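You operate a simulated robot arm through the tools that you are given. There is no shell and no other tool. Be economical: measure what you need, move in short steps, check, and stop when the job is done.

The job below is to be done with a simulated two-armed robot. You get a single attempt, and the scene is never put back.

Task
Wipe up the spill on the top of the white bench with the yellow cloth and put it back.

It is judged by the outcome, as a careful person would: the job done as asked, and still so three seconds after it is handed in. It fails if anything else is knocked over, pushed out of place, dropped, spilled or broken. Flat cloth is picked up by pressing the open fingertips on it (5 to 10 N) and closing them slowly along it; thin cloth reads only 2 to 8 mm in the jaws.

Robot
Two 7-joint arms with two-finger parallel grippers on one trunk, on a base that drives. Base frame: it is fixed to the floor where the robot stands at the start and does not move with it; the origin is under the middle of the robot, x ahead of it, y to its left, z up. Units: mm, degrees, N and s.
The left shoulder is at the start at [70, 134, 1201], the right one opposite. Payload 1.57 kg a hand.
The TCP of each hand is the grasp point between the finger pads, 30 mm short of the fingertips. In the tool frame z runs along the fingers and y along their closing line. The gripper opens to 80 mm. The fingers are 17 mm wide and 12 mm thick; the gripper's body (40 by 82 mm) begins 80 mm behind the TCP.
Orientation is that of the tool frame in the base frame, as a unit quaternion [w, x, y, z]. With the fingers straight down and closing along the base's y, the tool's x points along the base's -x, its y along +y and its z along -z.

Tools
- The arms move only by the tool arm_command. It takes "left_targets", "right_targets" or both (then of equal length, played together; a hand with none holds still); each is a list of rows, each a list of 7 numbers: the shift along the tool's x, y, z in mm, then the turn, a rotation vector about the tool's x, y, z in degrees, then the gripper command, from -1 (shut) to 1 (fully open), values between in proportion. In form: [[dx, dy, dz, wx, wy, wz, gripper], ...]. A call has 1 to 8 rows; each row shifts and turns the commanded pose from where the row before left it, along the tool's axes as they then stand. Rows are played at 5 a second. More than 50 mm and 8.6 degrees between two rows, or a gripper value outside its range, and nothing of the call is played. Where a pose cannot be reached the arm comes as near as it can. A force on the tool above 40 N (or 10 N above the force at the start of the call, whichever is more), or a blocked arm, ends the call early, and 0.2 s more pass. The fingers move at their own pace (about 153 mm/s each) and stop on an object; they squeeze with about 31 N. The grip force told is the motor's: it shows also when the fingers shut on nothing. Time passes only in rows, and 0.2 s behind the last, so rows that do not move let the fingers close. It gives the time, the measured TCP pose, the force on the tool (base axes), the opening and the grip force at its end, in the units of the frame above (readings bear some noise), with the torque about the TCP (base axes, N m) and any sound that the robot's microphone picked up.
- Cameras (640 x 400 px; columns grow to the right, rows downward): "scene" is now at [118, 46.6, 1413.3]; the picture's right is [0.57, -0.82, 0.00], its down [-0.58, -0.41, -0.70] and it looks along [0.58, 0.40, -0.71] (base axes); focal length 272 px, centre (320, 200). "left" rides on the left gripper at [72, 7, -122] in its tool frame; the picture's right is [-0.09, 1.00, 0.00], its down [-0.84, -0.08, -0.54] and it looks along [-0.54, -0.05, 0.84] (tool axes); focal length 238 px, centre (320, 200). "right" rides on the right gripper at [72, -7, -122] in its tool frame; the picture's right is [0.09, 1.00, 0.00], its down [-0.84, 0.08, -0.54] and it looks along [-0.54, 0.05, 0.84] (tool axes); focal length 238 px, centre (320, 200). There is no depth. A picture from a camera that has moved, and an enlarged one, comes with that camera's place and axes in the base frame and with its lens.
- capture(camera): a new picture of that camera. It takes no simulated time.
- lift_body(by): slides the trunk up (or, below 0, down) by that many mm; the arms and the scene camera ride with it, the base frame stays. It gives what a move gives, with no picture.
- steer(legs): drives the robot by 1 to 6 legs, each [ahead, left, turn to the left] in mm, mm and degrees, along the robot's own axes; the way and the turn of a leg run together, so that a leg with both is an arc; at most 1500 mm and 180 degrees a leg. The arms and the cameras ride along, it lands a little off, and it stops where it bumps. It gives what a move gives.
- aim_head(pan, tilt): turns the head with the scene camera to pan (to the left, within 86 degrees either way) and tilt (down, from -29 to 69), counted from straight ahead of the robot. It gives what a move gives.
- inspect(camera, box): a new picture of the part [left, top, right, bottom] of that camera's present view, enlarged. It takes no simulated time.
- finish_job(): hands the job in; it is judged then, once.

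Work in short steps. Places have to be worked out from the pictures, the camera data and where the tool is seen: move nearer, look again, correct. Check each grasp and each placing, and mend what went wrong. You have 120 turns and 92 pictures in all, those below and enlarged ones among them. Open the grippers and draw the arms clear of the work before you hand the job in, unless the task says otherwise.

The tools are called as a command line: name --argument value ..., lists and objects as JSON in quotes. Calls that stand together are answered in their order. arm_command: Moves the arms, as the interface text tells. Its arguments: {"type":"object","properties":{"left_targets":{"type":"array","items":{"type":"array","items":{"type":"number"}}},"right_targets":{"type":"array","items":{"type":"array","items":{"type":"number"}}}},"required":[]} The other tools are called the same way: lift_body (by) slides the trunk up or down; steer (legs) drives the base; aim_head (pan, tilt) turns the head that bears the scene camera; capture (camera) takes a picture; inspect (camera, box) takes an enlarged picture of a part of a camera's view; finish_job () hands the job in.

At the start:

```text
t: 0.0
left_tool_pos: [317.0, 436.8, 1134.3]
left_orientation: [0.0, 0.0, 1.0, 0.0]
left_wrist_force: [-0.1, -0.3, 0.5]
left_moment: [0.0, 0.02, -0.02]
left_opening: 80.0
left_finger_force: 0.1
right_tool_pos: [477.7, 56.0, 1100.4]
right_orientation: [0.0, 0.0, 1.0, 0.0]
right_wrist_force: [0.1, -0.1, -0.4]
right_moment: [0.01, 0.0, -0.02]
right_opening: 80.0
right_finger_force: 0.0
trunk travel left (down, up): [-775.0, 165.0]
robot x, y, heading: [1.3, 3.6, -0.1]
head pan, tilt: [34.9, 45.4]
```

scene: 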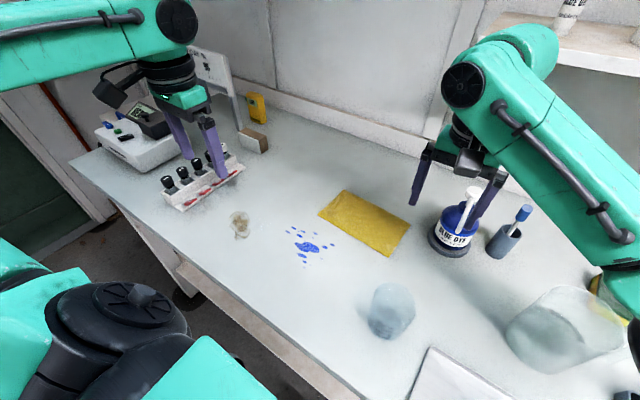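
right: 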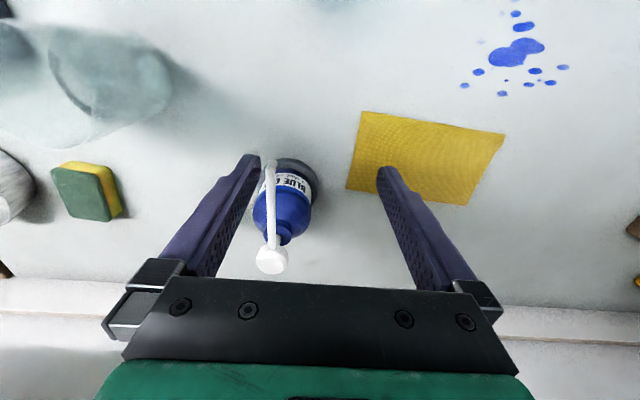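
left: 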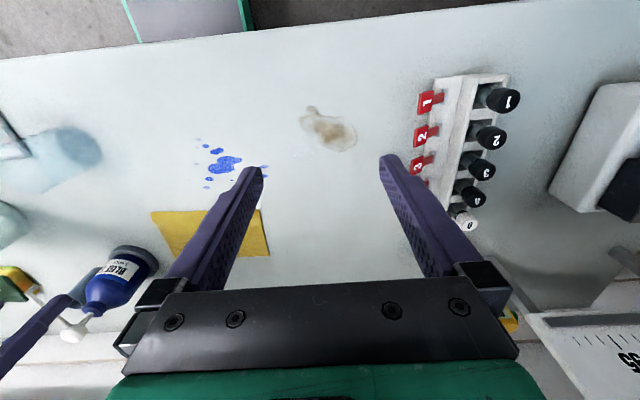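

I'll look closer at the two marks and the cloth before moving. The rays from the three cameras agree best for a surface at z≈905 rather than 851, so I'll verify height by touch.

inspect --camera "scene" --box '[210, 170, 430, 308]'

inspect --camera "left" --box '[140, 80, 400, 270]'

```text
2.90 times, centred on (320, 239) of scene
camera zoom: at [118.0, 46.6, 1413.3], right [0.57, -0.82, 0.0], down [-0.58, -0.41, -0.7], along [0.58, 0.4, -0.71], focal length 790 px, centre (320, 87)
```

zoom: 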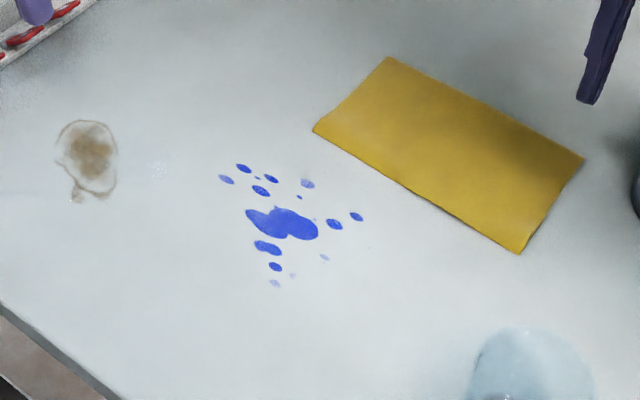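

```text
2.11 times, centred on (270, 175) of left
camera zoom: at [245.0, 444.8, 1256.8], right [0.09, 1.0, 0.0], down [0.84, -0.08, 0.54], along [0.54, -0.05, -0.84], focal length 502 px, centre (425, 253)
```

zoom: 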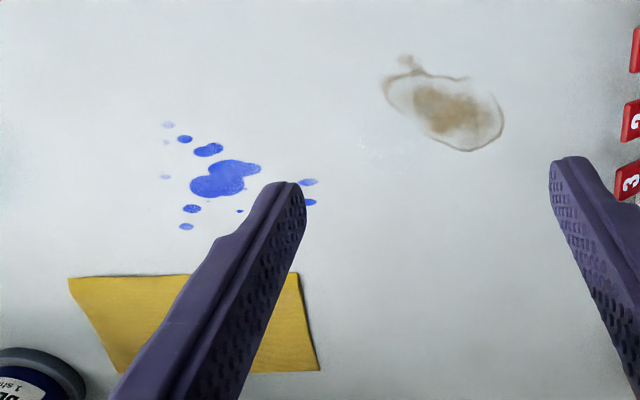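

The blue splash beside the dye is the fresh spill. The brown ring looks like an old dried stain. I'll use the left hand, so first I raise the right arm and draw it away to the right.

arm_command --right_targets '[[0, 0, -40, 0, 0, 0, 1], [20, -20, -30, 0, 0, 0, 1], [30, -35, 0, 0, 0, 0, 1], [30, -35, 0, 0, 0, 0, 1], [30, -35, 0, 0, 0, 0, 1], [30, -35, 0, 0, 0, 0, 1], [0, 0, 0, 0, 0, 0, 1]]'

arm_command --left_targets '[[-36, -39, 0, 0, 0, 0, 1], [-36, -39, 0, 0, 0, 0, 1], [-36, -39, 0, 0, 0, 0, 1], [-36, -38, 0, 0, 0, 0, 1], [-36, -38, 10, 0, 0, 0, 0], [-36, -38, 20, 0, 0, 0, 0], [0, 0, 0, 0, 0, 0, 0]]'

capture --camera "left"

capture --camera "scene"

```text
t: 1.6
left_tool_pos: [316.8, 437.0, 1133.9]
left_orientation: [0.0, 0.0, 1.0, 0.0]
left_wrist_force: [0.2, 0.2, 0.2]
left_moment: [-0.03, 0.02, -0.04]
left_opening: 80.1
left_finger_force: 0.0
right_tool_pos: [338.2, -102.2, 1174.3]
right_orientation: [-0.001, 0.001, 1.0, -0.002]
right_wrist_force: [-0.7, 0.3, 0.7]
right_moment: [0.01, 0.02, -0.03]
right_opening: 80.3
right_finger_force: 0.0
trunk travel left (down, up): [-775.0, 165.0]
robot x, y, heading: [2.2, 0.4, -0.1]
head pan, tilt: [34.9, 45.4]
```

```text
refused: row 1 steps farther than a row can; nothing moved
```

```text
86 pictures are left
camera left: at [245.5, 445.6, 1256.4], right [0.09, 1.0, 0.0], down [0.84, -0.08, 0.54], along [0.54, -0.05, -0.84], focal length 238 px, centre (320, 200)
```

left: 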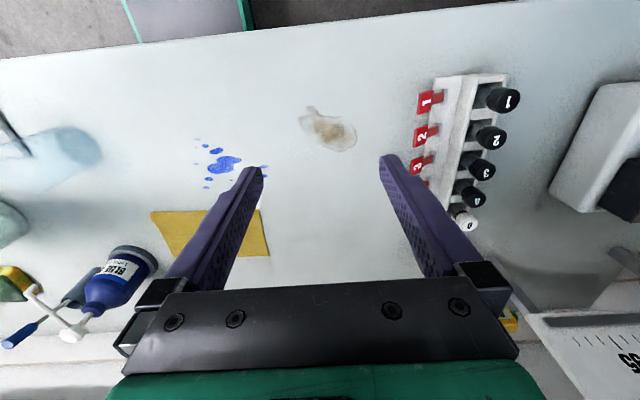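

```text
85 pictures are left
camera scene: at [118.6, 47.5, 1413.2], right [0.57, -0.82, 0.0], down [-0.59, -0.41, -0.7], along [0.58, 0.4, -0.71], focal length 272 px, centre (320, 200)
```

scene: 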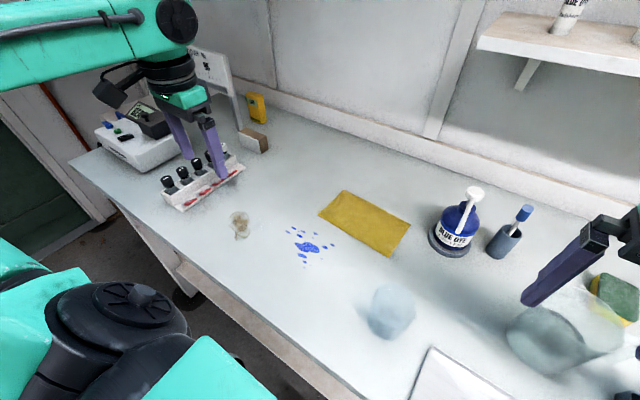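

The right arm is clear. I move the left hand over the cloth centre, estimated at (533, 206), with smaller steps.

arm_command --left_targets '[[-31, -33, 0, 0, 0, 0, 1], [-31, -33, 0, 0, 0, 0, 1], [-31, -33, 0, 0, 0, 0, 1], [-31, -33, 0, 0, 0, 0, 1], [-31, -33, 0, 0, 0, 0, 0.2], [-31, -33, 0, 0, 0, 0, 0.2], [-30, -33, 0, 0, 0, 0, 0.2], [0, 0, 30, 0, 0, 0, 0.2]]'

capture --camera "left"

capture --camera "scene"

```text
t: 3.4
left_tool_pos: [537.6, 208.5, 1103.4]
left_orientation: [-0.001, -0.001, 1.0, -0.001]
left_wrist_force: [-0.4, -0.5, 0.2]
left_moment: [-0.01, 0.01, 0.03]
left_opening: 47.7
left_finger_force: 0.0
right_tool_pos: [338.3, -101.3, 1173.9]
right_orientation: [0.001, 0.001, 1.0, -0.001]
right_wrist_force: [0.2, 0.0, -0.7]
right_moment: [-0.03, -0.04, -0.01]
right_opening: 79.9
right_finger_force: 0.0
trunk travel left (down, up): [-775.0, 165.0]
robot x, y, heading: [1.8, -0.3, 0.3]
head pan, tilt: [34.9, 45.4]
```

```text
84 pictures are left
camera left: at [465.5, 215.7, 1226.6], right [0.09, 1.0, 0.0], down [0.84, -0.08, 0.54], along [0.54, -0.05, -0.84], focal length 238 px, centre (320, 200)
```

left: 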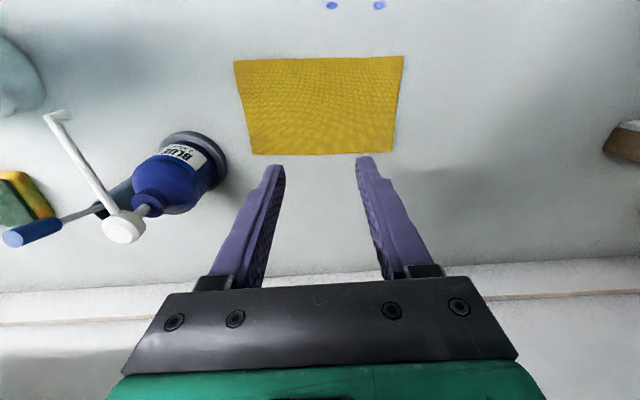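

```text
83 pictures are left
camera scene: at [118.3, 47.9, 1413.3], right [0.57, -0.82, 0.0], down [-0.58, -0.41, -0.7], along [0.58, 0.4, -0.71], focal length 272 px, centre (320, 200)
```

scene: 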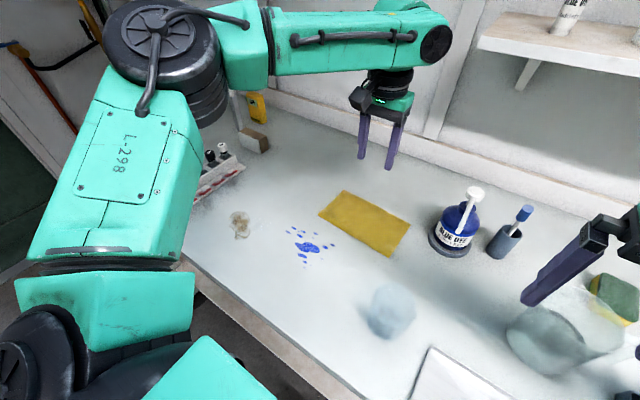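

This view also fits z≈905, with the cloth spanning x 470–600, y 107–312, centre (534, 210). The hand is right above it, so I descend to near the cloth and look again.

arm_command --left_targets '[[0, 0, 40, 0, 0, 0, 0.2], [0, 0, 40, 0, 0, 0, 0.2], [0, 0, 30, 0, 0, 0, 0.2], [0, 0, 15, 0, 0, 0, 0.2], [0, 0, 0, 0, 0, 0, 0.2]]'

capture --camera "left"

capture --camera "scene"

```text
t: 4.6
left_tool_pos: [533.5, 206.9, 981.1]
left_orientation: [0.0, 0.0, 1.0, -0.001]
left_wrist_force: [-0.9, 0.0, 1.3]
left_moment: [0.0, -0.04, 0.02]
left_opening: 48.2
left_finger_force: 0.0
right_tool_pos: [337.6, -103.5, 1173.0]
right_orientation: [0.0, 0.0, 1.0, -0.001]
right_wrist_force: [0.0, -0.8, -0.4]
right_moment: [0.0, 0.02, 0.01]
right_opening: 79.8
right_finger_force: 0.1
trunk travel left (down, up): [-775.0, 165.0]
robot x, y, heading: [3.7, -0.9, 0.2]
head pan, tilt: [34.9, 45.4]
```

```text
82 pictures are left
camera left: at [462.3, 215.2, 1102.0], right [0.09, 1.0, 0.0], down [0.84, -0.08, 0.54], along [0.54, -0.05, -0.84], focal length 238 px, centre (320, 200)
```

left: 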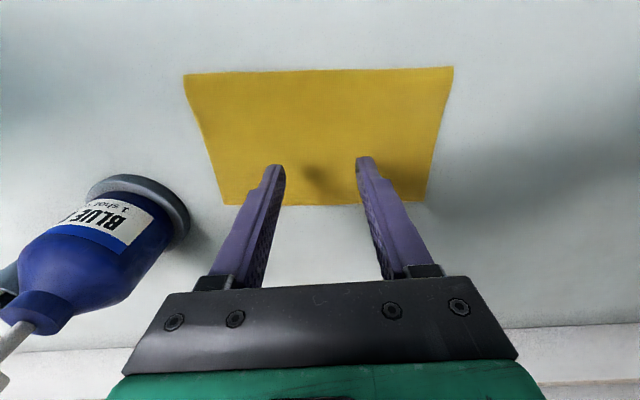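

```text
81 pictures are left
camera scene: at [117.9, 46.6, 1413.3], right [0.57, -0.82, 0.0], down [-0.58, -0.41, -0.7], along [0.58, 0.4, -0.71], focal length 272 px, centre (320, 200)
```

scene: 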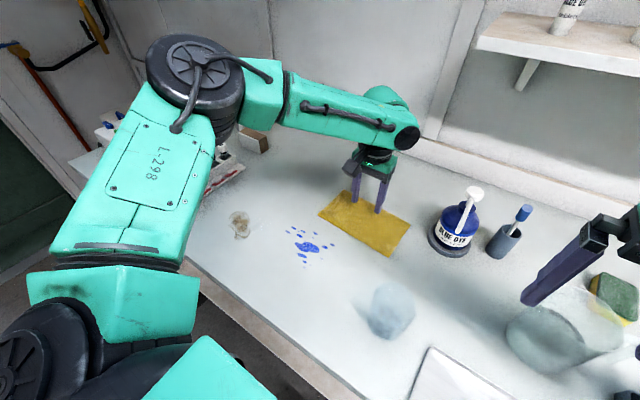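

Fingertips are at z≈951, some 45–50 mm above the cloth and centred on it. I descend further in fine steps, watching the force.

arm_command --left_targets '[[0, 0, 20, 0, 0, 0, 0.2], [0, 0, 8, 0, 0, 0, 0.2], [0, 0, 4, 0, 0, 0, 0.2], [0, 0, 2, 0, 0, 0, 0.2], [0, 0, 0, 0, 0, 0, 0.2]]'

inspect --camera "scene" --box '[300, 120, 440, 270]'

```text
t: 5.8
left_tool_pos: [531.0, 207.6, 947.9]
left_orientation: [0.0, -0.001, 1.0, 0.001]
left_wrist_force: [-0.6, 0.2, -0.4]
left_moment: [0.0, 0.0, 0.01]
left_opening: 48.0
left_finger_force: 0.0
left hand out of reach, approached as far as the arm can: row 4
right_tool_pos: [337.5, -102.7, 1172.2]
right_orientation: [0.0, 0.0, 1.0, 0.001]
right_wrist_force: [-0.6, 0.2, -0.4]
right_moment: [0.01, -0.03, 0.01]
right_opening: 79.9
right_finger_force: 0.2
trunk travel left (down, up): [-775.0, 165.0]
robot x, y, heading: [-2.7, 0.6, 0.0]
head pan, tilt: [34.9, 45.4]
```

```text
2.67 times, centred on (370, 195) of scene
camera zoom: at [118.0, 46.5, 1413.3], right [0.57, -0.82, 0.0], down [-0.58, -0.41, -0.7], along [0.58, 0.4, -0.71], focal length 727 px, centre (187, 213)
```

zoom: 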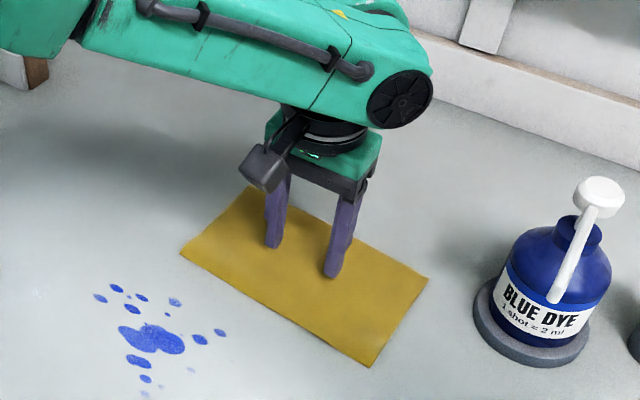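

At z≈948 the arm reached its limit, with the tips about 10 mm above the cloth. I'll raise both hands a bit and then lower the trunk 60 mm to gain reach.

arm_command --left_targets '[[0, 0, -30, 0, 0, 0, 0.2], [0, 0, -40, 0, 0, 0, 0.2], [0, 0, 0, 0, 0, 0, 0.2]]' --right_targets '[[0, 0, -30, 0, 0, 0, 1], [0, 0, -30, 0, 0, 0, 1], [0, 0, 0, 0, 0, 0, 1]]'

lift_body --by -60

capture --camera "scene"

```text
t: 6.6
left_tool_pos: [531.9, 205.9, 1017.9]
left_orientation: [-0.001, 0.0, 1.0, 0.0]
left_wrist_force: [0.5, 0.1, -0.3]
left_moment: [-0.01, 0.03, -0.06]
left_opening: 48.2
left_finger_force: 0.0
right_tool_pos: [338.8, -105.0, 1232.5]
right_orientation: [-0.001, 0.0, 1.0, 0.0]
right_wrist_force: [0.0, 0.5, 0.5]
right_moment: [0.0, 0.02, -0.04]
right_opening: 80.0
right_finger_force: 0.0
trunk travel left (down, up): [-775.0, 165.0]
robot x, y, heading: [-2.4, -0.1, 0.1]
head pan, tilt: [34.9, 45.4]
```

```text
t: 7.6
left_tool_pos: [530.4, 206.3, 957.5]
left_orientation: [-0.001, 0.0, 1.0, 0.0]
left_wrist_force: [-0.4, -0.4, -0.4]
left_moment: [0.0, 0.0, -0.02]
left_opening: 48.0
left_finger_force: 0.1
right_tool_pos: [337.8, -104.1, 1173.1]
right_orientation: [0.0, 0.0, 1.0, 0.001]
right_wrist_force: [0.1, 0.5, 0.5]
right_moment: [0.0, 0.0, -0.04]
right_opening: 80.2
right_finger_force: 0.1
trunk travel left (down, up): [-715.0, 225.0]
robot x, y, heading: [3.1, 0.5, 0.3]
head pan, tilt: [34.9, 45.4]
```

```text
79 pictures are left
camera scene: at [117.6, 46.4, 1353.3], right [0.57, -0.82, 0.0], down [-0.58, -0.41, -0.7], along [0.58, 0.4, -0.71], focal length 272 px, centre (320, 200)
```

scene: 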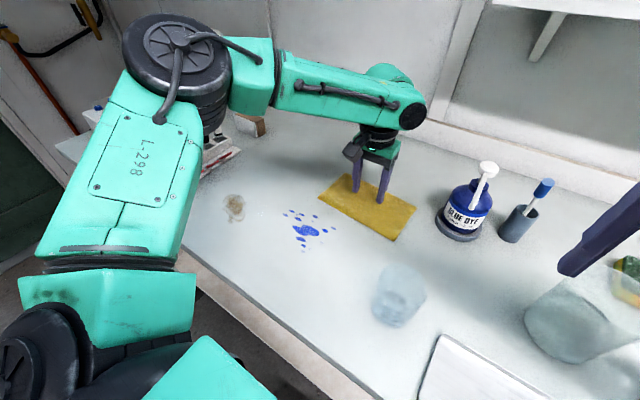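

The trunk is down with nothing touched. Tips are at z≈927, so I descend in small steps towards contact.

arm_command --left_targets '[[0, 0, 8, 0, 0, 0, 0.2], [0, 0, 4, 0, 0, 0, 0.2], [0, 0, 3, 0, 0, 0, 0.2], [0, 0, 3, 0, 0, 0, 0.2], [0, 0, 0, 0, 0, 0, 0.2]]'

```text
t: 8.8
left_tool_pos: [530.4, 208.1, 939.7]
left_orientation: [0.0, 0.0, 1.0, 0.001]
left_wrist_force: [-0.4, 0.1, -0.6]
left_moment: [-0.04, 0.06, 0.01]
left_opening: 48.2
left_finger_force: 0.1
right_tool_pos: [338.9, -103.0, 1172.4]
right_orientation: [0.0, 0.001, 1.0, 0.0]
right_wrist_force: [-0.2, -0.1, 0.7]
right_moment: [-0.01, -0.02, -0.01]
right_opening: 80.1
right_finger_force: 0.0
trunk travel left (down, up): [-715.0, 225.0]
robot x, y, heading: [-1.6, 0.6, 0.1]
head pan, tilt: [34.9, 45.4]
```

No contact yet at tip z≈910, so I continue down finely.

arm_command --left_targets '[[0, 0, 2, 0, 0, 0, 0.2], [0, 0, 2, 0, 0, 0, 0.2], [0, 0, 2, 0, 0, 0, 0.2], [0, 0, 0, 0, 0, 0, 0.2]]'

inspect --camera "scene" --box '[300, 120, 440, 270]'

```text
t: 9.8
left_tool_pos: [529.6, 206.7, 931.3]
left_orientation: [0.001, 0.001, 1.0, 0.0]
left_wrist_force: [-0.1, 0.4, 3.1]
left_moment: [0.0, -0.04, -0.02]
left_opening: 48.0
left_finger_force: 0.1
right_tool_pos: [337.9, -104.0, 1173.1]
right_orientation: [0.0, 0.0, 1.0, 0.0]
right_wrist_force: [0.6, -0.1, -0.3]
right_moment: [0.0, 0.02, 0.02]
right_opening: 79.8
right_finger_force: 0.0
trunk travel left (down, up): [-715.0, 225.0]
robot x, y, heading: [-1.4, -1.1, 0.1]
head pan, tilt: [34.9, 45.4]
```

```text
2.67 times, centred on (370, 195) of scene
camera zoom: at [117.6, 46.5, 1353.4], right [0.57, -0.82, 0.0], down [-0.58, -0.41, -0.7], along [0.58, 0.4, -0.71], focal length 727 px, centre (187, 213)
```

zoom: 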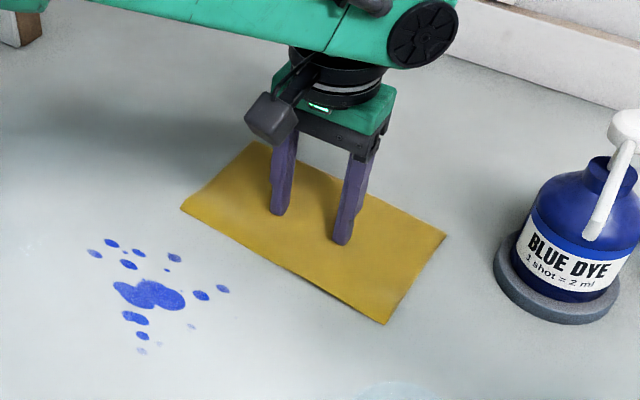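

Contact: 3 N at TCP z≈931, so the surface is at about 901. I press 1 mm more and check.

arm_command --left_targets '[[0, 0, 1, 0, 0, 0, 0.2], [0, 0, 0, 0, 0, 0, 0.2]]'

```text
t: 10.4
left_tool_pos: [529.0, 206.4, 931.8]
left_orientation: [0.001, 0.001, 1.0, -0.001]
left_wrist_force: [0.8, 0.1, 6.2]
left_moment: [0.0, -0.01, 0.0]
left_opening: 47.6
left_finger_force: 0.0
right_tool_pos: [336.8, -104.3, 1173.4]
right_orientation: [0.0, 0.0, 1.0, 0.0]
right_wrist_force: [-1.2, 0.2, 0.0]
right_moment: [-0.03, 0.02, -0.01]
right_opening: 80.1
right_finger_force: 0.1
trunk travel left (down, up): [-715.0, 225.0]
robot x, y, heading: [1.1, -2.2, -0.0]
head pan, tilt: [34.9, 45.4]
```

6 N is in the asked range. Now I close slowly along the cloth.

arm_command --left_targets '[[0, 0, 0.5, 0, 0, 0, 0.1], [0, 0, 0, 0, 0, 0, 0.0], [0, 0, 0, 0, 0, 0, -0.15], [0, 0, 0, 0, 0, 0, -0.3], [0, 0, 0, 0, 0, 0, -0.45], [0, 0, 0, 0, 0, 0, -0.6], [0, 0, 0, 0, 0, 0, -0.75], [0, 0, 0, 0, 0, 0, -0.9]]'

arm_command --left_targets '[[0, 0, 0, 0, 0, 0, -1], [0, 0, 0, 0, 0, 0, -1], [0, 0, 0, 0, 0, 0, -1]]'

inspect --camera "scene" --box '[260, 120, 440, 280]'

capture --camera "left"

```text
t: 12.2
left_tool_pos: [528.0, 206.1, 931.6]
left_orientation: [0.001, 0.0, 1.0, 0.0]
left_wrist_force: [-0.4, -0.3, 6.7]
left_moment: [-0.02, 0.02, 0.01]
left_opening: 5.1
left_finger_force: 0.6
right_tool_pos: [337.2, -103.1, 1172.8]
right_orientation: [0.0, 0.0, 1.0, -0.001]
right_wrist_force: [0.1, -0.8, 0.8]
right_moment: [0.01, 0.02, 0.0]
right_opening: 79.9
right_finger_force: 0.0
trunk travel left (down, up): [-715.0, 225.0]
robot x, y, heading: [-2.3, -4.1, -0.1]
head pan, tilt: [34.9, 45.4]
```

```text
t: 13.0
left_tool_pos: [527.9, 205.9, 932.1]
left_orientation: [0.0, 0.0, 1.0, 0.0]
left_wrist_force: [-1.0, -0.9, 6.8]
left_moment: [-0.07, -0.02, 0.01]
left_opening: 3.2
left_finger_force: 24.2
right_tool_pos: [336.4, -104.1, 1172.5]
right_orientation: [0.0, 0.0, 1.0, 0.0]
right_wrist_force: [-0.4, -0.5, 0.4]
right_moment: [-0.01, 0.01, -0.02]
right_opening: 79.9
right_finger_force: 0.1
trunk travel left (down, up): [-715.0, 225.0]
robot x, y, heading: [-0.2, -2.8, 0.1]
head pan, tilt: [34.9, 45.4]
```

```text
2.50 times, centred on (350, 200) of scene
camera zoom: at [116.8, 45.8, 1353.5], right [0.57, -0.82, 0.0], down [-0.58, -0.41, -0.7], along [0.58, 0.4, -0.71], focal length 681 px, centre (245, 200)
```

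zoom: 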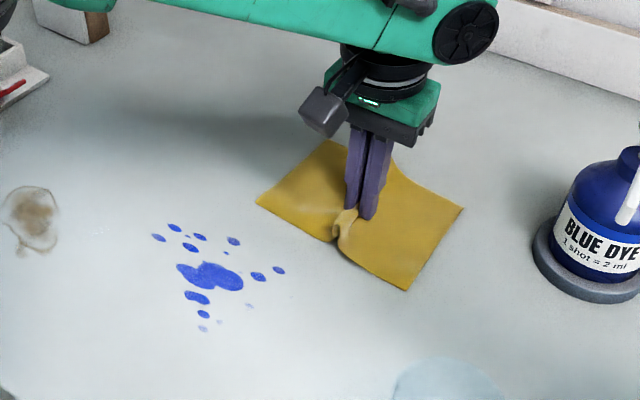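

```text
76 pictures are left
camera left: at [456.9, 213.8, 1054.1], right [0.09, 1.0, 0.0], down [0.84, -0.08, 0.54], along [0.54, -0.05, -0.84], focal length 238 px, centre (320, 200)
```

left: 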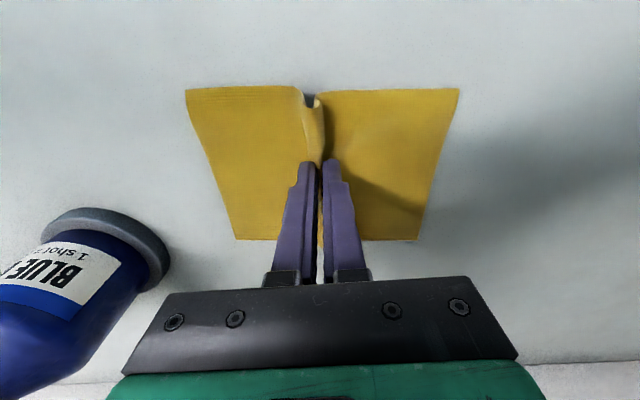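

The grasp is good: 3.2 mm in the jaws with the cloth folded between the fingers and flat around them. The spill spans about x 345–440, y 225–340. I drag the cloth to its near-right corner with light pressure.

arm_command --left_targets '[[26, 6, 0, 0, 0, 0, -1], [26, 6, 0, 0, 0, 0, -1], [26, 7, 0, 0, 0, 0, -1], [0, 0, 0, 0, 0, 0, -1]]'

inspect --camera "scene" --box '[260, 120, 440, 280]'

```text
t: 14.0
left_tool_pos: [452.6, 227.1, 931.8]
left_orientation: [0.001, 0.0, 1.0, 0.001]
left_wrist_force: [-1.2, 0.1, 5.7]
left_moment: [0.02, -0.01, 0.01]
left_opening: 3.1
left_finger_force: 24.3
right_tool_pos: [336.9, -104.4, 1172.7]
right_orientation: [0.001, 0.0, 1.0, 0.0]
right_wrist_force: [-0.1, -0.6, 0.3]
right_moment: [0.04, -0.03, 0.05]
right_opening: 80.0
right_finger_force: 0.0
trunk travel left (down, up): [-715.0, 225.0]
robot x, y, heading: [-0.6, 0.7, -0.1]
head pan, tilt: [34.9, 45.4]
```

```text
2.50 times, centred on (350, 200) of scene
camera zoom: at [117.1, 45.6, 1353.4], right [0.57, -0.82, 0.0], down [-0.58, -0.41, -0.7], along [0.58, 0.4, -0.71], focal length 681 px, centre (245, 200)
```

zoom: 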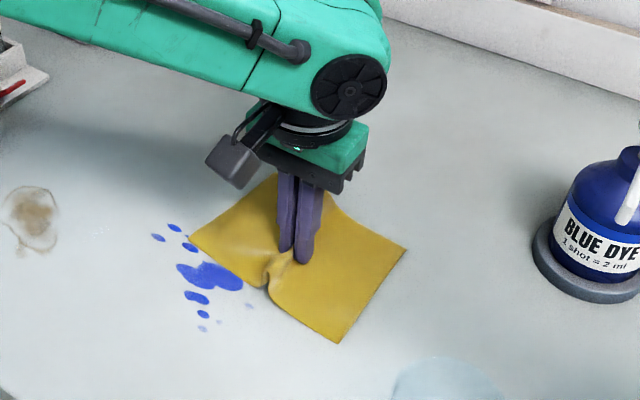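

The cloth follows flat. Now I wipe with passes along x, stepping in y.

arm_command --left_targets '[[37, 0, 0, 0, 0, 0, -1], [37, 0, 0, 0, 0, 0, -1], [37, 0, 0, 0, 0, 0, -1], [0, 18, 0, 0, 0, 0, -1], [-37, 0, 0, 0, 0, 0, -1], [-37, 0, 0, 0, 0, 0, -1], [-37, 0, 0, 0, 0, 0, -1], [0, 18, 0, 0, 0, 0, -1]]'

inspect --camera "scene" --box '[260, 120, 440, 280]'

```text
t: 15.8
left_tool_pos: [453.1, 260.3, 931.5]
left_orientation: [0.0, 0.0, 1.0, 0.0]
left_wrist_force: [-0.3, -1.7, 2.9]
left_moment: [-0.04, -0.07, -0.05]
left_opening: 3.0
left_finger_force: 24.2
right_tool_pos: [335.0, -102.8, 1173.4]
right_orientation: [0.0, 0.0, 1.0, 0.0]
right_wrist_force: [-0.1, -0.7, 0.1]
right_moment: [0.01, -0.02, -0.03]
right_opening: 80.1
right_finger_force: 0.1
trunk travel left (down, up): [-715.0, 225.0]
robot x, y, heading: [1.6, -6.7, -0.4]
head pan, tilt: [34.9, 45.4]
```

```text
2.50 times, centred on (350, 200) of scene
camera zoom: at [116.6, 46.5, 1353.3], right [0.57, -0.82, 0.0], down [-0.58, -0.41, -0.7], along [0.58, 0.4, -0.71], focal length 681 px, centre (245, 200)
```

zoom: 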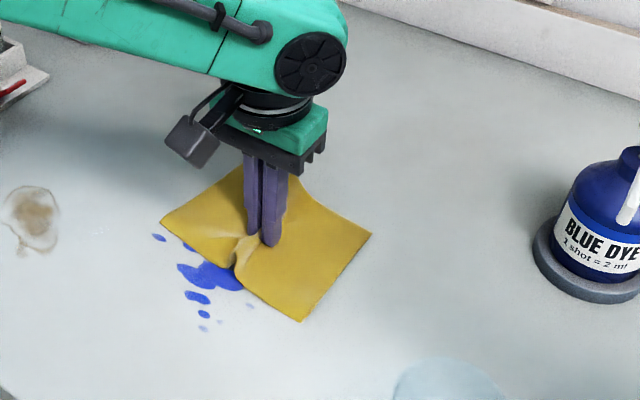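

Force fell to 3 N and nothing visibly came off yet. I press about 2 mm more and pass over the main blot.

arm_command --left_targets '[[28, 0, 2, 0, 0, 0, -1], [28, 0, 0, 0, 0, 0, -1], [28, 0, 0, 0, 0, 0, -1], [28, 0, 0, 0, 0, 0, -1], [-28, 0, 0, 0, 0, 0, -1], [-28, 0, 0, 0, 0, 0, -1], [-28, 0, 0, 0, 0, 0, -1], [-28, 0, 0, 0, 0, 0, -1]]'

inspect --camera "scene" --box '[260, 120, 440, 280]'

```text
t: 17.6
left_tool_pos: [451.1, 260.3, 931.5]
left_orientation: [0.002, 0.0, 1.0, 0.0]
left_wrist_force: [-2.2, 1.6, 19.9]
left_moment: [0.03, 0.1, 0.01]
left_opening: 3.2
left_finger_force: 23.9
right_tool_pos: [334.3, -106.1, 1172.6]
right_orientation: [0.001, -0.001, 1.0, 0.0]
right_wrist_force: [-0.2, -0.4, 0.3]
right_moment: [0.02, 0.02, 0.04]
right_opening: 80.0
right_finger_force: 0.1
trunk travel left (down, up): [-715.0, 225.0]
robot x, y, heading: [-0.4, -1.4, -0.3]
head pan, tilt: [34.9, 45.4]
```

```text
2.50 times, centred on (350, 200) of scene
camera zoom: at [114.7, 44.1, 1353.8], right [0.57, -0.82, 0.0], down [-0.58, -0.41, -0.7], along [0.58, 0.4, -0.71], focal length 681 px, centre (245, 200)
```

zoom: 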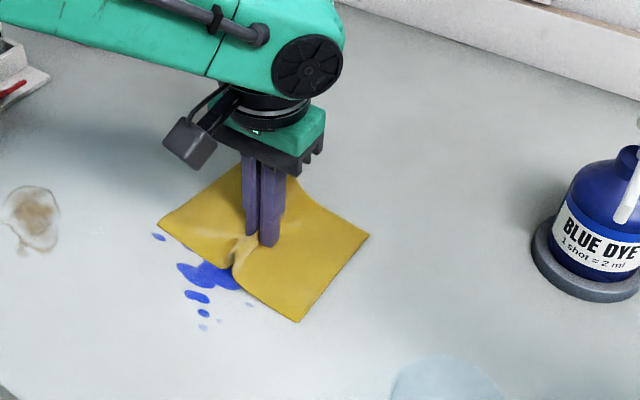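

Pressing is firm now at 20 N, so I ease it by 1 mm. To see whether the wipe acts on the dye, I move over the blot and then inspect what lies uncovered.

arm_command --left_targets '[[28, 3, -1, 0, 0, 0, -1], [28, 3, 0, 0, 0, 0, -1], [28, 3, 0, 0, 0, 0, -1], [28, 3, 0, 0, 0, 0, -1], [0, 0, 0, 0, 0, 0, -1]]'

inspect --camera "scene" --box '[230, 150, 410, 310]'

capture --camera "left"

```text
t: 18.8
left_tool_pos: [338.7, 272.3, 930.8]
left_orientation: [0.002, 0.001, 1.0, 0.001]
left_wrist_force: [0.7, 1.7, 16.5]
left_moment: [0.02, -0.01, -0.01]
left_opening: 3.4
left_finger_force: 24.4
right_tool_pos: [336.7, -105.5, 1173.9]
right_orientation: [0.0, 0.0, 1.0, 0.0]
right_wrist_force: [0.5, 0.8, 0.4]
right_moment: [-0.03, 0.01, -0.01]
right_opening: 79.9
right_finger_force: 0.1
trunk travel left (down, up): [-715.0, 225.0]
robot x, y, heading: [0.4, -1.2, -0.1]
head pan, tilt: [34.9, 45.4]
```

```text
2.50 times, centred on (320, 230) of scene
camera zoom: at [116.4, 44.3, 1353.7], right [0.57, -0.82, 0.0], down [-0.58, -0.41, -0.7], along [0.58, 0.4, -0.71], focal length 681 px, centre (320, 125)
```

zoom: 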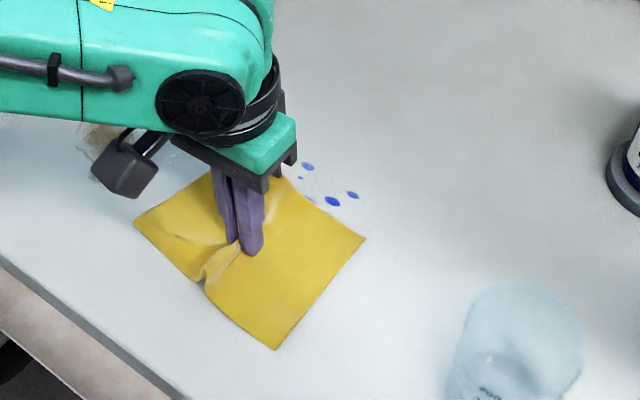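

```text
71 pictures are left
camera left: at [266.0, 279.5, 1053.8], right [0.09, 1.0, 0.0], down [0.84, -0.08, 0.54], along [0.54, -0.05, -0.84], focal length 238 px, centre (320, 200)
```

left: 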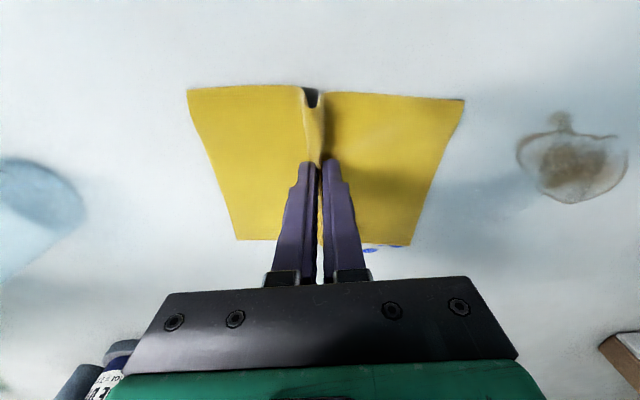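

The spill is hidden under the cloth, so I drag back and look at what's left.

arm_command --left_targets '[[-35, 2, 0, 0, 0, 0, -1], [-35, 2, 0, 0, 0, 0, -1], [-35, 0, 0, 0, 0, 0, -1], [-40, -5, -1, 0, 0, 0, -1], [-40, -10, 0, 0, 0, 0, -1], [0, 0, 0, 0, 0, 0, -1]]'

inspect --camera "scene" --box '[260, 120, 440, 280]'

```text
t: 20.2
left_tool_pos: [523.9, 260.5, 930.9]
left_orientation: [0.001, 0.001, 1.0, -0.001]
left_wrist_force: [0.1, -1.5, 6.3]
left_moment: [-0.01, -0.04, -0.02]
left_opening: 3.2
left_finger_force: 23.9
right_tool_pos: [337.9, -104.2, 1174.1]
right_orientation: [0.0, 0.0, 1.0, 0.001]
right_wrist_force: [0.4, 0.2, 0.6]
right_moment: [-0.01, -0.01, 0.01]
right_opening: 80.0
right_finger_force: 0.0
trunk travel left (down, up): [-715.0, 225.0]
robot x, y, heading: [-0.3, 2.3, -0.1]
head pan, tilt: [34.9, 45.4]
```

```text
2.50 times, centred on (350, 200) of scene
camera zoom: at [116.6, 46.5, 1353.3], right [0.57, -0.82, 0.0], down [-0.58, -0.41, -0.7], along [0.58, 0.4, -0.71], focal length 681 px, centre (245, 200)
```

zoom: 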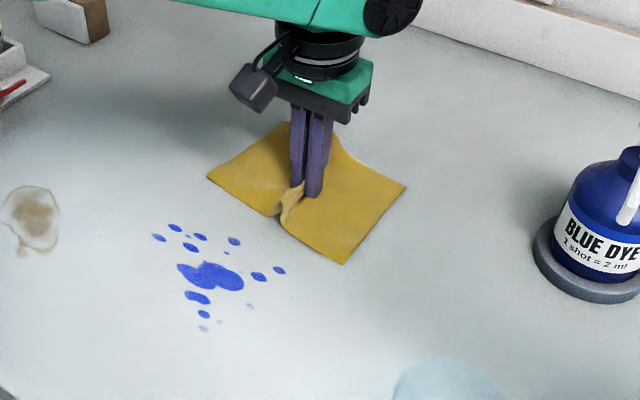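

The dye is mostly unchanged, so I zoom in to see whether it is fading.

inspect --camera "scene" --box '[294, 204, 344, 256]'

```text
7.69 times, centred on (319, 230) of scene
camera zoom: at [116.6, 46.5, 1353.3], right [0.57, -0.82, 0.0], down [-0.58, -0.41, -0.7], along [0.58, 0.4, -0.71], focal length 2096 px, centre (328, -31)
```

zoom: 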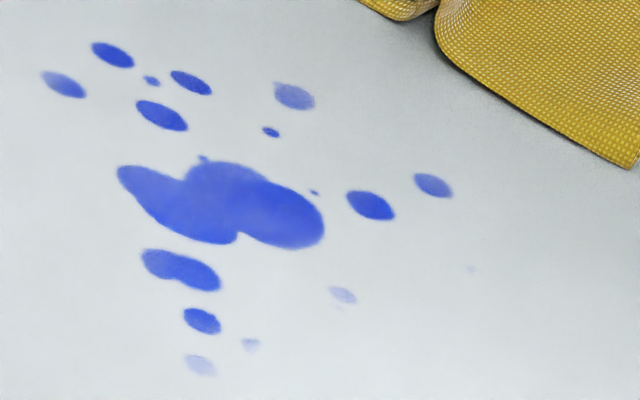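

The dye has started fading along my path, so wiping works but needs more strokes and pressure. I return over the blot with about 15 N and short repeated strokes.

arm_command --left_targets '[[46, 4, 0, 0, 0, 0, -1], [46, 4, 2, 0, 0, 0, -1], [35, 0, 1, 0, 0, 0, -1], [35, 0, 0, 0, 0, 0, -1], [-35, 5, 0, 0, 0, 0, -1], [-35, 5, 0, 0, 0, 0, -1], [35, 0, 0, 0, 0, 0, -1], [35, 0, 0, 0, 0, 0, -1]]'

arm_command --left_targets '[[-35, -6, 0, 0, 0, 0, -1], [-35, -6, 0, 0, 0, 0, -1], [35, -4, 0, 0, 0, 0, -1], [35, -4, 0, 0, 0, 0, -1], [-35, 5, 0, 0, 0, 0, -1], [-35, 5, 0, 0, 0, 0, -1], [35, 2, 0, 0, 0, 0, -1], [35, 2, 0, 0, 0, 0, -1]]'

arm_command --left_targets '[[-35, 2, 0, 0, 0, 0, -1], [-35, 2, -2, 0, 0, 0, -1], [-46, 0, 0, 0, 0, 0, -1], [-46, 0, 0, 0, 0, 0, -1], [0, 0, 0, 0, 0, 0, -1]]'

inspect --camera "scene" --box '[290, 200, 346, 256]'

```text
t: 22.0
left_tool_pos: [361.4, 281.4, 931.5]
left_orientation: [0.002, 0.0, 1.0, 0.0]
left_wrist_force: [-0.2, -0.1, 20.0]
left_moment: [0.01, 0.04, 0.01]
left_opening: 3.2
left_finger_force: 23.8
right_tool_pos: [334.9, -103.7, 1172.9]
right_orientation: [0.001, 0.0, 1.0, 0.0]
right_wrist_force: [-0.1, -0.1, 0.2]
right_moment: [-0.01, 0.02, -0.04]
right_opening: 79.9
right_finger_force: 0.1
trunk travel left (down, up): [-715.0, 225.0]
robot x, y, heading: [-0.2, 0.9, -0.2]
head pan, tilt: [34.9, 45.4]
```

```text
t: 22.8
left_tool_pos: [411.0, 264.5, 932.2]
left_orientation: [0.01, 0.001, 1.0, 0.0]
left_wrist_force: [-0.7, -3.6, 12.5]
left_moment: [-0.09, 0.05, 0.02]
left_opening: 3.3
left_finger_force: 24.2
right_tool_pos: [336.0, -104.0, 1173.3]
right_orientation: [0.001, 0.0, 1.0, 0.001]
right_wrist_force: [0.3, 0.5, 0.8]
right_moment: [0.01, -0.01, -0.02]
right_opening: 80.1
right_finger_force: 0.0
trunk travel left (down, up): [-715.0, 225.0]
robot x, y, heading: [0.7, -1.9, -0.2]
head pan, tilt: [34.9, 45.4]
stopped in row 4 (left hand): the force on the tool passed its limit (the readings are from after the stop); the commanded pose is now the measured one
```

```text
t: 24.0
left_tool_pos: [566.3, 268.0, 933.2]
left_orientation: [0.008, 0.001, 1.0, -0.001]
left_wrist_force: [0.4, 0.3, 0.2]
left_moment: [0.0, -0.03, -0.01]
left_opening: 2.9
left_finger_force: 24.4
left hand out of reach, approached as far as the arm can: row 4
right_tool_pos: [337.7, -104.2, 1172.5]
right_orientation: [0.0, 0.0, 1.0, 0.0]
right_wrist_force: [0.3, -0.3, 0.9]
right_moment: [0.01, -0.01, 0.0]
right_opening: 80.0
right_finger_force: 0.2
trunk travel left (down, up): [-715.0, 225.0]
robot x, y, heading: [1.1, -0.7, 0.3]
head pan, tilt: [34.9, 45.4]
```

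```text
7.14 times, centred on (318, 228) of scene
camera zoom: at [116.7, 47.1, 1353.4], right [0.57, -0.82, 0.0], down [-0.58, -0.41, -0.7], along [0.58, 0.4, -0.71], focal length 1946 px, centre (334, 0)
```

zoom: 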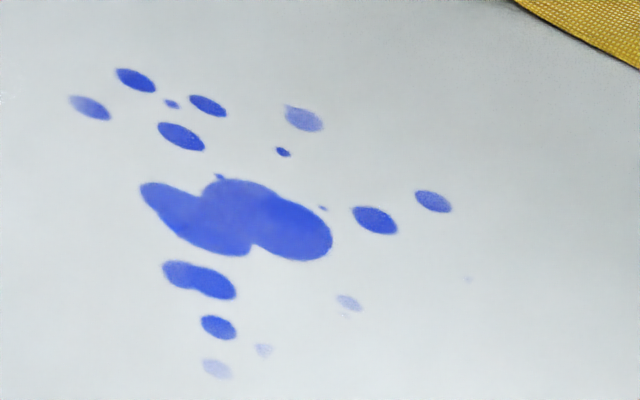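

Only slight fading, and that fast, hard stroke hit the force limit. I'll try a slow stroke (10 mm per row) at moderate pressure, starting by returning to (435, 270).

arm_command --left_targets '[[40, 0, 0, 0, 0.9, 0, -1], [40, 0, 0, 0, 0, 0, -1], [40, 0, 0, 0, 0, 0, -1], [5, 1, 2, 0, 0, 0, -1], [0, 0, 1, 0, 0, 0, -1]]'

```text
t: 25.2
left_tool_pos: [441.5, 271.8, 932.2]
left_orientation: [0.0, 0.0, 1.0, 0.0]
left_wrist_force: [0.7, 2.0, 5.3]
left_moment: [0.03, -0.02, -0.04]
left_opening: 3.0
left_finger_force: 24.2
right_tool_pos: [336.3, -104.2, 1172.5]
right_orientation: [-0.001, 0.0, 1.0, -0.001]
right_wrist_force: [-0.2, 0.0, -0.1]
right_moment: [0.01, -0.01, -0.01]
right_opening: 79.8
right_finger_force: 0.1
trunk travel left (down, up): [-715.0, 225.0]
robot x, y, heading: [-0.1, 2.4, -0.3]
head pan, tilt: [34.9, 45.4]
```

arm_command --left_targets '[[10, 0, 1, 0, 0, 0, -1], [10, 0, 0, 0, 0, 0, -1], [10, 0, 0, 0, 0, 0, -1], [10, 0, 0, 0, 0, 0, -1], [10, 0, 0, 0, 0, 0, -1], [10, 0, 0, 0, 0, 0, -1], [10, 0, 0, 0, 0, 0, -1], [10, 0, 0, 0, 0, 0, -1]]'

arm_command --left_targets '[[-10, 0, 0, 0, 0, 0, -1], [-10, 0, 0, 0, 0, 0, -1], [-10, 0, 0, 0, 0, 0, -1], [-10, 0, 0, 0, 0, 0, -1], [-10, 0, 0, 0, 0, 0, -1], [-10, 0, 0, 0, 0, 0, -1], [-10, 0, 0, 0, 0, 0, -1], [-10, 0, 0, 0, 0, 0, -1]]'

arm_command --left_targets '[[-30, 0, -1.5, 0, 0, 0, -1], [-30, 0, -1, 0, 0, 0, -1], [-15, 0, 0, 0, 0, 0, -1], [0, 0, 0, 0, 0, 0, -1]]'

inspect --camera "scene" --box '[290, 200, 346, 256]'

```text
t: 27.0
left_tool_pos: [361.8, 271.8, 933.4]
left_orientation: [-0.001, 0.001, 1.0, 0.0]
left_wrist_force: [0.9, -0.3, 1.2]
left_moment: [0.01, -0.02, -0.02]
left_opening: 3.3
left_finger_force: 24.5
right_tool_pos: [338.2, -103.2, 1171.8]
right_orientation: [0.0, 0.0, 1.0, 0.0]
right_wrist_force: [0.6, 0.8, 0.2]
right_moment: [0.01, -0.01, 0.01]
right_opening: 80.2
right_finger_force: 0.1
trunk travel left (down, up): [-715.0, 225.0]
robot x, y, heading: [-0.4, -0.9, -0.1]
head pan, tilt: [34.9, 45.4]
```

```text
t: 28.8
left_tool_pos: [444.1, 270.5, 932.1]
left_orientation: [0.0, 0.001, 1.0, 0.0]
left_wrist_force: [-1.3, -0.1, 6.5]
left_moment: [0.06, 0.03, -0.04]
left_opening: 3.1
left_finger_force: 24.0
right_tool_pos: [336.0, -105.0, 1172.4]
right_orientation: [0.0, 0.0, 1.0, 0.0]
right_wrist_force: [-0.2, -0.5, 0.4]
right_moment: [-0.01, -0.01, -0.01]
right_opening: 80.4
right_finger_force: 0.1
trunk travel left (down, up): [-715.0, 225.0]
robot x, y, heading: [1.7, -0.9, -0.0]
head pan, tilt: [34.9, 45.4]
```

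```text
t: 29.8
left_tool_pos: [518.8, 272.8, 932.5]
left_orientation: [0.0, 0.001, 1.0, 0.0]
left_wrist_force: [-1.3, 0.4, 4.1]
left_moment: [0.02, 0.03, -0.01]
left_opening: 3.2
left_finger_force: 23.9
right_tool_pos: [336.0, -103.7, 1172.0]
right_orientation: [0.0, 0.001, 1.0, 0.0]
right_wrist_force: [-0.6, -0.3, 0.4]
right_moment: [0.02, 0.03, -0.01]
right_opening: 80.2
right_finger_force: 0.1
trunk travel left (down, up): [-715.0, 225.0]
robot x, y, heading: [0.7, 2.5, -0.0]
head pan, tilt: [34.9, 45.4]
```

```text
7.14 times, centred on (318, 228) of scene
camera zoom: at [117.1, 46.1, 1353.4], right [0.57, -0.82, 0.0], down [-0.58, -0.41, -0.7], along [0.58, 0.4, -0.71], focal length 1946 px, centre (334, 0)
```

zoom: 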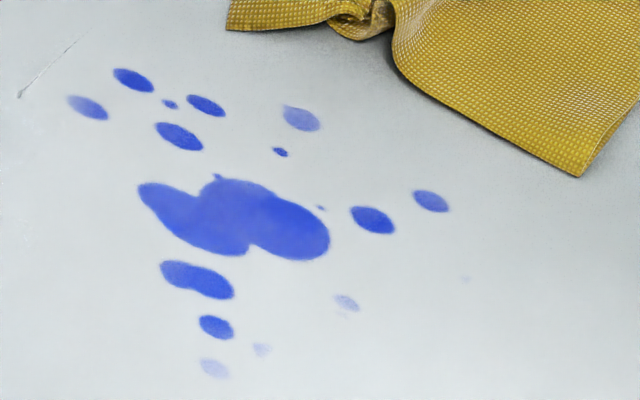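

Barely any change. I also notice a thin line at the upper left, so I look at the wider scene.

inspect --camera "scene" --box '[240, 160, 360, 260]'

capture --camera "scene"

capture --camera "left"

```text
4.00 times, centred on (300, 210) of scene
camera zoom: at [117.1, 46.1, 1353.4], right [0.57, -0.82, 0.0], down [-0.58, -0.41, -0.7], along [0.58, 0.4, -0.71], focal length 1090 px, centre (400, 160)
```

zoom: 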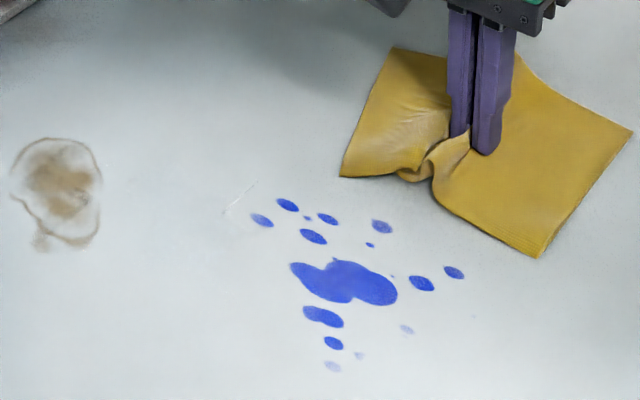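

```text
65 pictures are left
camera scene: at [117.1, 46.1, 1353.4], right [0.57, -0.82, 0.0], down [-0.58, -0.41, -0.7], along [0.58, 0.4, -0.71], focal length 272 px, centre (320, 200)
```

scene: 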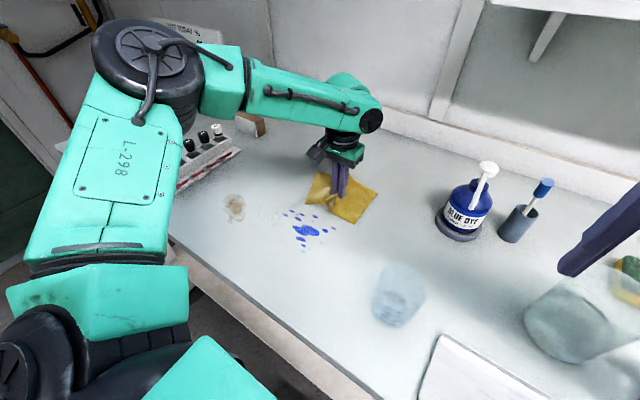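

```text
64 pictures are left
camera left: at [446.8, 280.7, 1054.3], right [0.09, 1.0, 0.0], down [0.84, -0.08, 0.54], along [0.54, -0.05, -0.84], focal length 238 px, centre (320, 200)
```

left: 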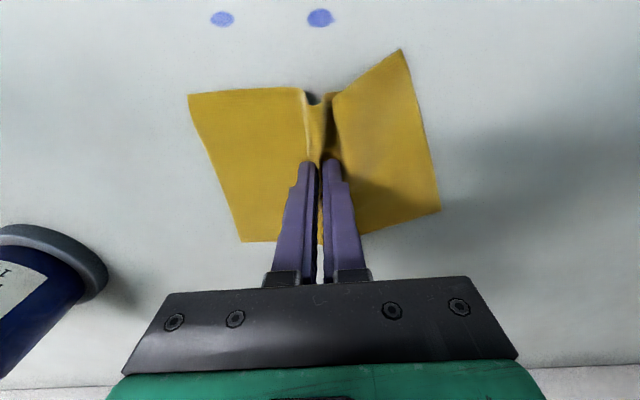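

The line is part of the bench's existing surface marks. Each pass fades the dye only a little, so it needs many strokes. I'll do a batch of zigzags across the blot at about 12 N and compare.

arm_command --left_targets '[[40, -5, 0, 0, 0, 0, -1], [38, -5, 1, 0, 0, 0, -1], [30, 0, 1.5, 0, 0, 0, -1], [30, 0, 0, 0, 0, 0, -1], [30, 0, 0, 0, 0, 0, -1], [-30, 3, 0, 0, 0, 0, -1], [-30, 3, 0, 0, 0, 0, -1], [-30, 0, 0, 0, 0, 0, -1]]'

arm_command --left_targets '[[30, 0, 0, 0, 0, 0, -1], [30, 0, 0, 0, 0, 0, -1], [30, 0, 0, 0, 0, 0, -1], [-30, 3, 0, 0, 0, 0, -1], [-30, 3, 0, 0, 0, 0, -1], [-30, 0, 0, 0, 0, 0, -1], [0, 0, 0, 0, 0, 0, -1]]'

arm_command --left_targets '[[30, 0, 0, 0, 0, 0, -1], [30, 0, 0, 0, 0, 0, -1], [30, 0, 0, 0, 0, 0, -1], [-30, 3, 0, 0, 0, 0, -1], [-30, 3, 0, 0, 0, 0, -1], [-30, 0, 0, 0, 0, 0, -1], [0, 0, 0, 0, 0, 0, -1]]'

arm_command --left_targets '[[30, -6, 0, 0, 0, 0, -1], [30, -6, 0, 0, 0, 0, -1], [30, 0, 0, 0, 0, 0, -1], [-30, 0, 0, 0, 0, 0, -1], [-30, 0, 0, 0, 0, 0, -1], [-30, 0, -1.5, 0, 0, 0, -1], [-40, 0, -1, 0, 0, 0, -1], [-35, 0, 0, 0, 0, 0, -1]]'

inspect --camera "scene" --box '[290, 200, 346, 256]'

```text
t: 31.6
left_tool_pos: [439.1, 268.8, 931.2]
left_orientation: [0.001, 0.001, 1.0, 0.001]
left_wrist_force: [-3.2, 0.4, 13.6]
left_moment: [-0.02, 0.13, 0.02]
left_opening: 3.0
left_finger_force: 23.8
right_tool_pos: [336.1, -105.3, 1172.7]
right_orientation: [0.0, 0.0, 1.0, 0.0]
right_wrist_force: [0.1, 0.1, 0.4]
right_moment: [-0.05, -0.01, -0.01]
right_opening: 80.2
right_finger_force: 0.0
trunk travel left (down, up): [-715.0, 225.0]
robot x, y, heading: [-1.8, -1.8, 0.0]
head pan, tilt: [34.9, 45.4]
```

```text
t: 33.2
left_tool_pos: [439.2, 272.5, 932.2]
left_orientation: [0.0, 0.001, 1.0, 0.0]
left_wrist_force: [0.9, 0.3, 3.0]
left_moment: [0.0, -0.04, 0.0]
left_opening: 3.1
left_finger_force: 24.2
right_tool_pos: [336.8, -103.0, 1173.5]
right_orientation: [-0.001, 0.0, 1.0, 0.0]
right_wrist_force: [0.0, 0.1, -0.1]
right_moment: [-0.03, -0.02, 0.0]
right_opening: 80.3
right_finger_force: 0.1
trunk travel left (down, up): [-715.0, 225.0]
robot x, y, heading: [2.6, -1.7, 0.0]
head pan, tilt: [34.9, 45.4]
```

```text
t: 34.8
left_tool_pos: [438.8, 277.0, 932.3]
left_orientation: [0.002, 0.001, 1.0, 0.0]
left_wrist_force: [-2.3, 0.6, 15.5]
left_moment: [-0.03, 0.06, -0.01]
left_opening: 3.2
left_finger_force: 24.2
right_tool_pos: [335.2, -105.0, 1174.1]
right_orientation: [0.002, 0.0, 1.0, -0.001]
right_wrist_force: [0.9, -0.3, 0.1]
right_moment: [0.03, 0.0, 0.01]
right_opening: 79.9
right_finger_force: 0.0
trunk travel left (down, up): [-715.0, 225.0]
robot x, y, heading: [1.2, -2.9, 0.2]
head pan, tilt: [34.9, 45.4]
```

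```text
t: 36.6
left_tool_pos: [516.9, 265.5, 933.3]
left_orientation: [-0.001, 0.001, 1.0, 0.0]
left_wrist_force: [0.1, -0.9, 1.8]
left_moment: [-0.02, 0.07, -0.01]
left_opening: 3.2
left_finger_force: 23.9
right_tool_pos: [339.1, -104.5, 1171.0]
right_orientation: [-0.001, 0.0, 1.0, 0.0]
right_wrist_force: [0.4, -0.6, -0.7]
right_moment: [0.03, 0.02, -0.04]
right_opening: 79.9
right_finger_force: 0.1
trunk travel left (down, up): [-715.0, 225.0]
robot x, y, heading: [-3.9, 0.8, -0.1]
head pan, tilt: [34.9, 45.4]
```

```text
7.14 times, centred on (318, 228) of scene
camera zoom: at [119.4, 45.7, 1353.2], right [0.57, -0.82, 0.0], down [-0.59, -0.41, -0.7], along [0.57, 0.4, -0.71], focal length 1946 px, centre (334, 0)
```

zoom: 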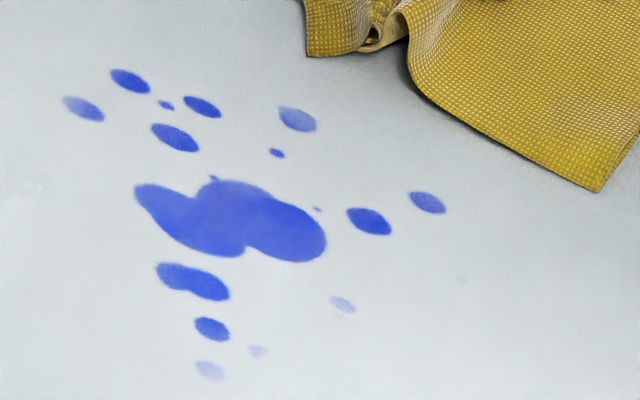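

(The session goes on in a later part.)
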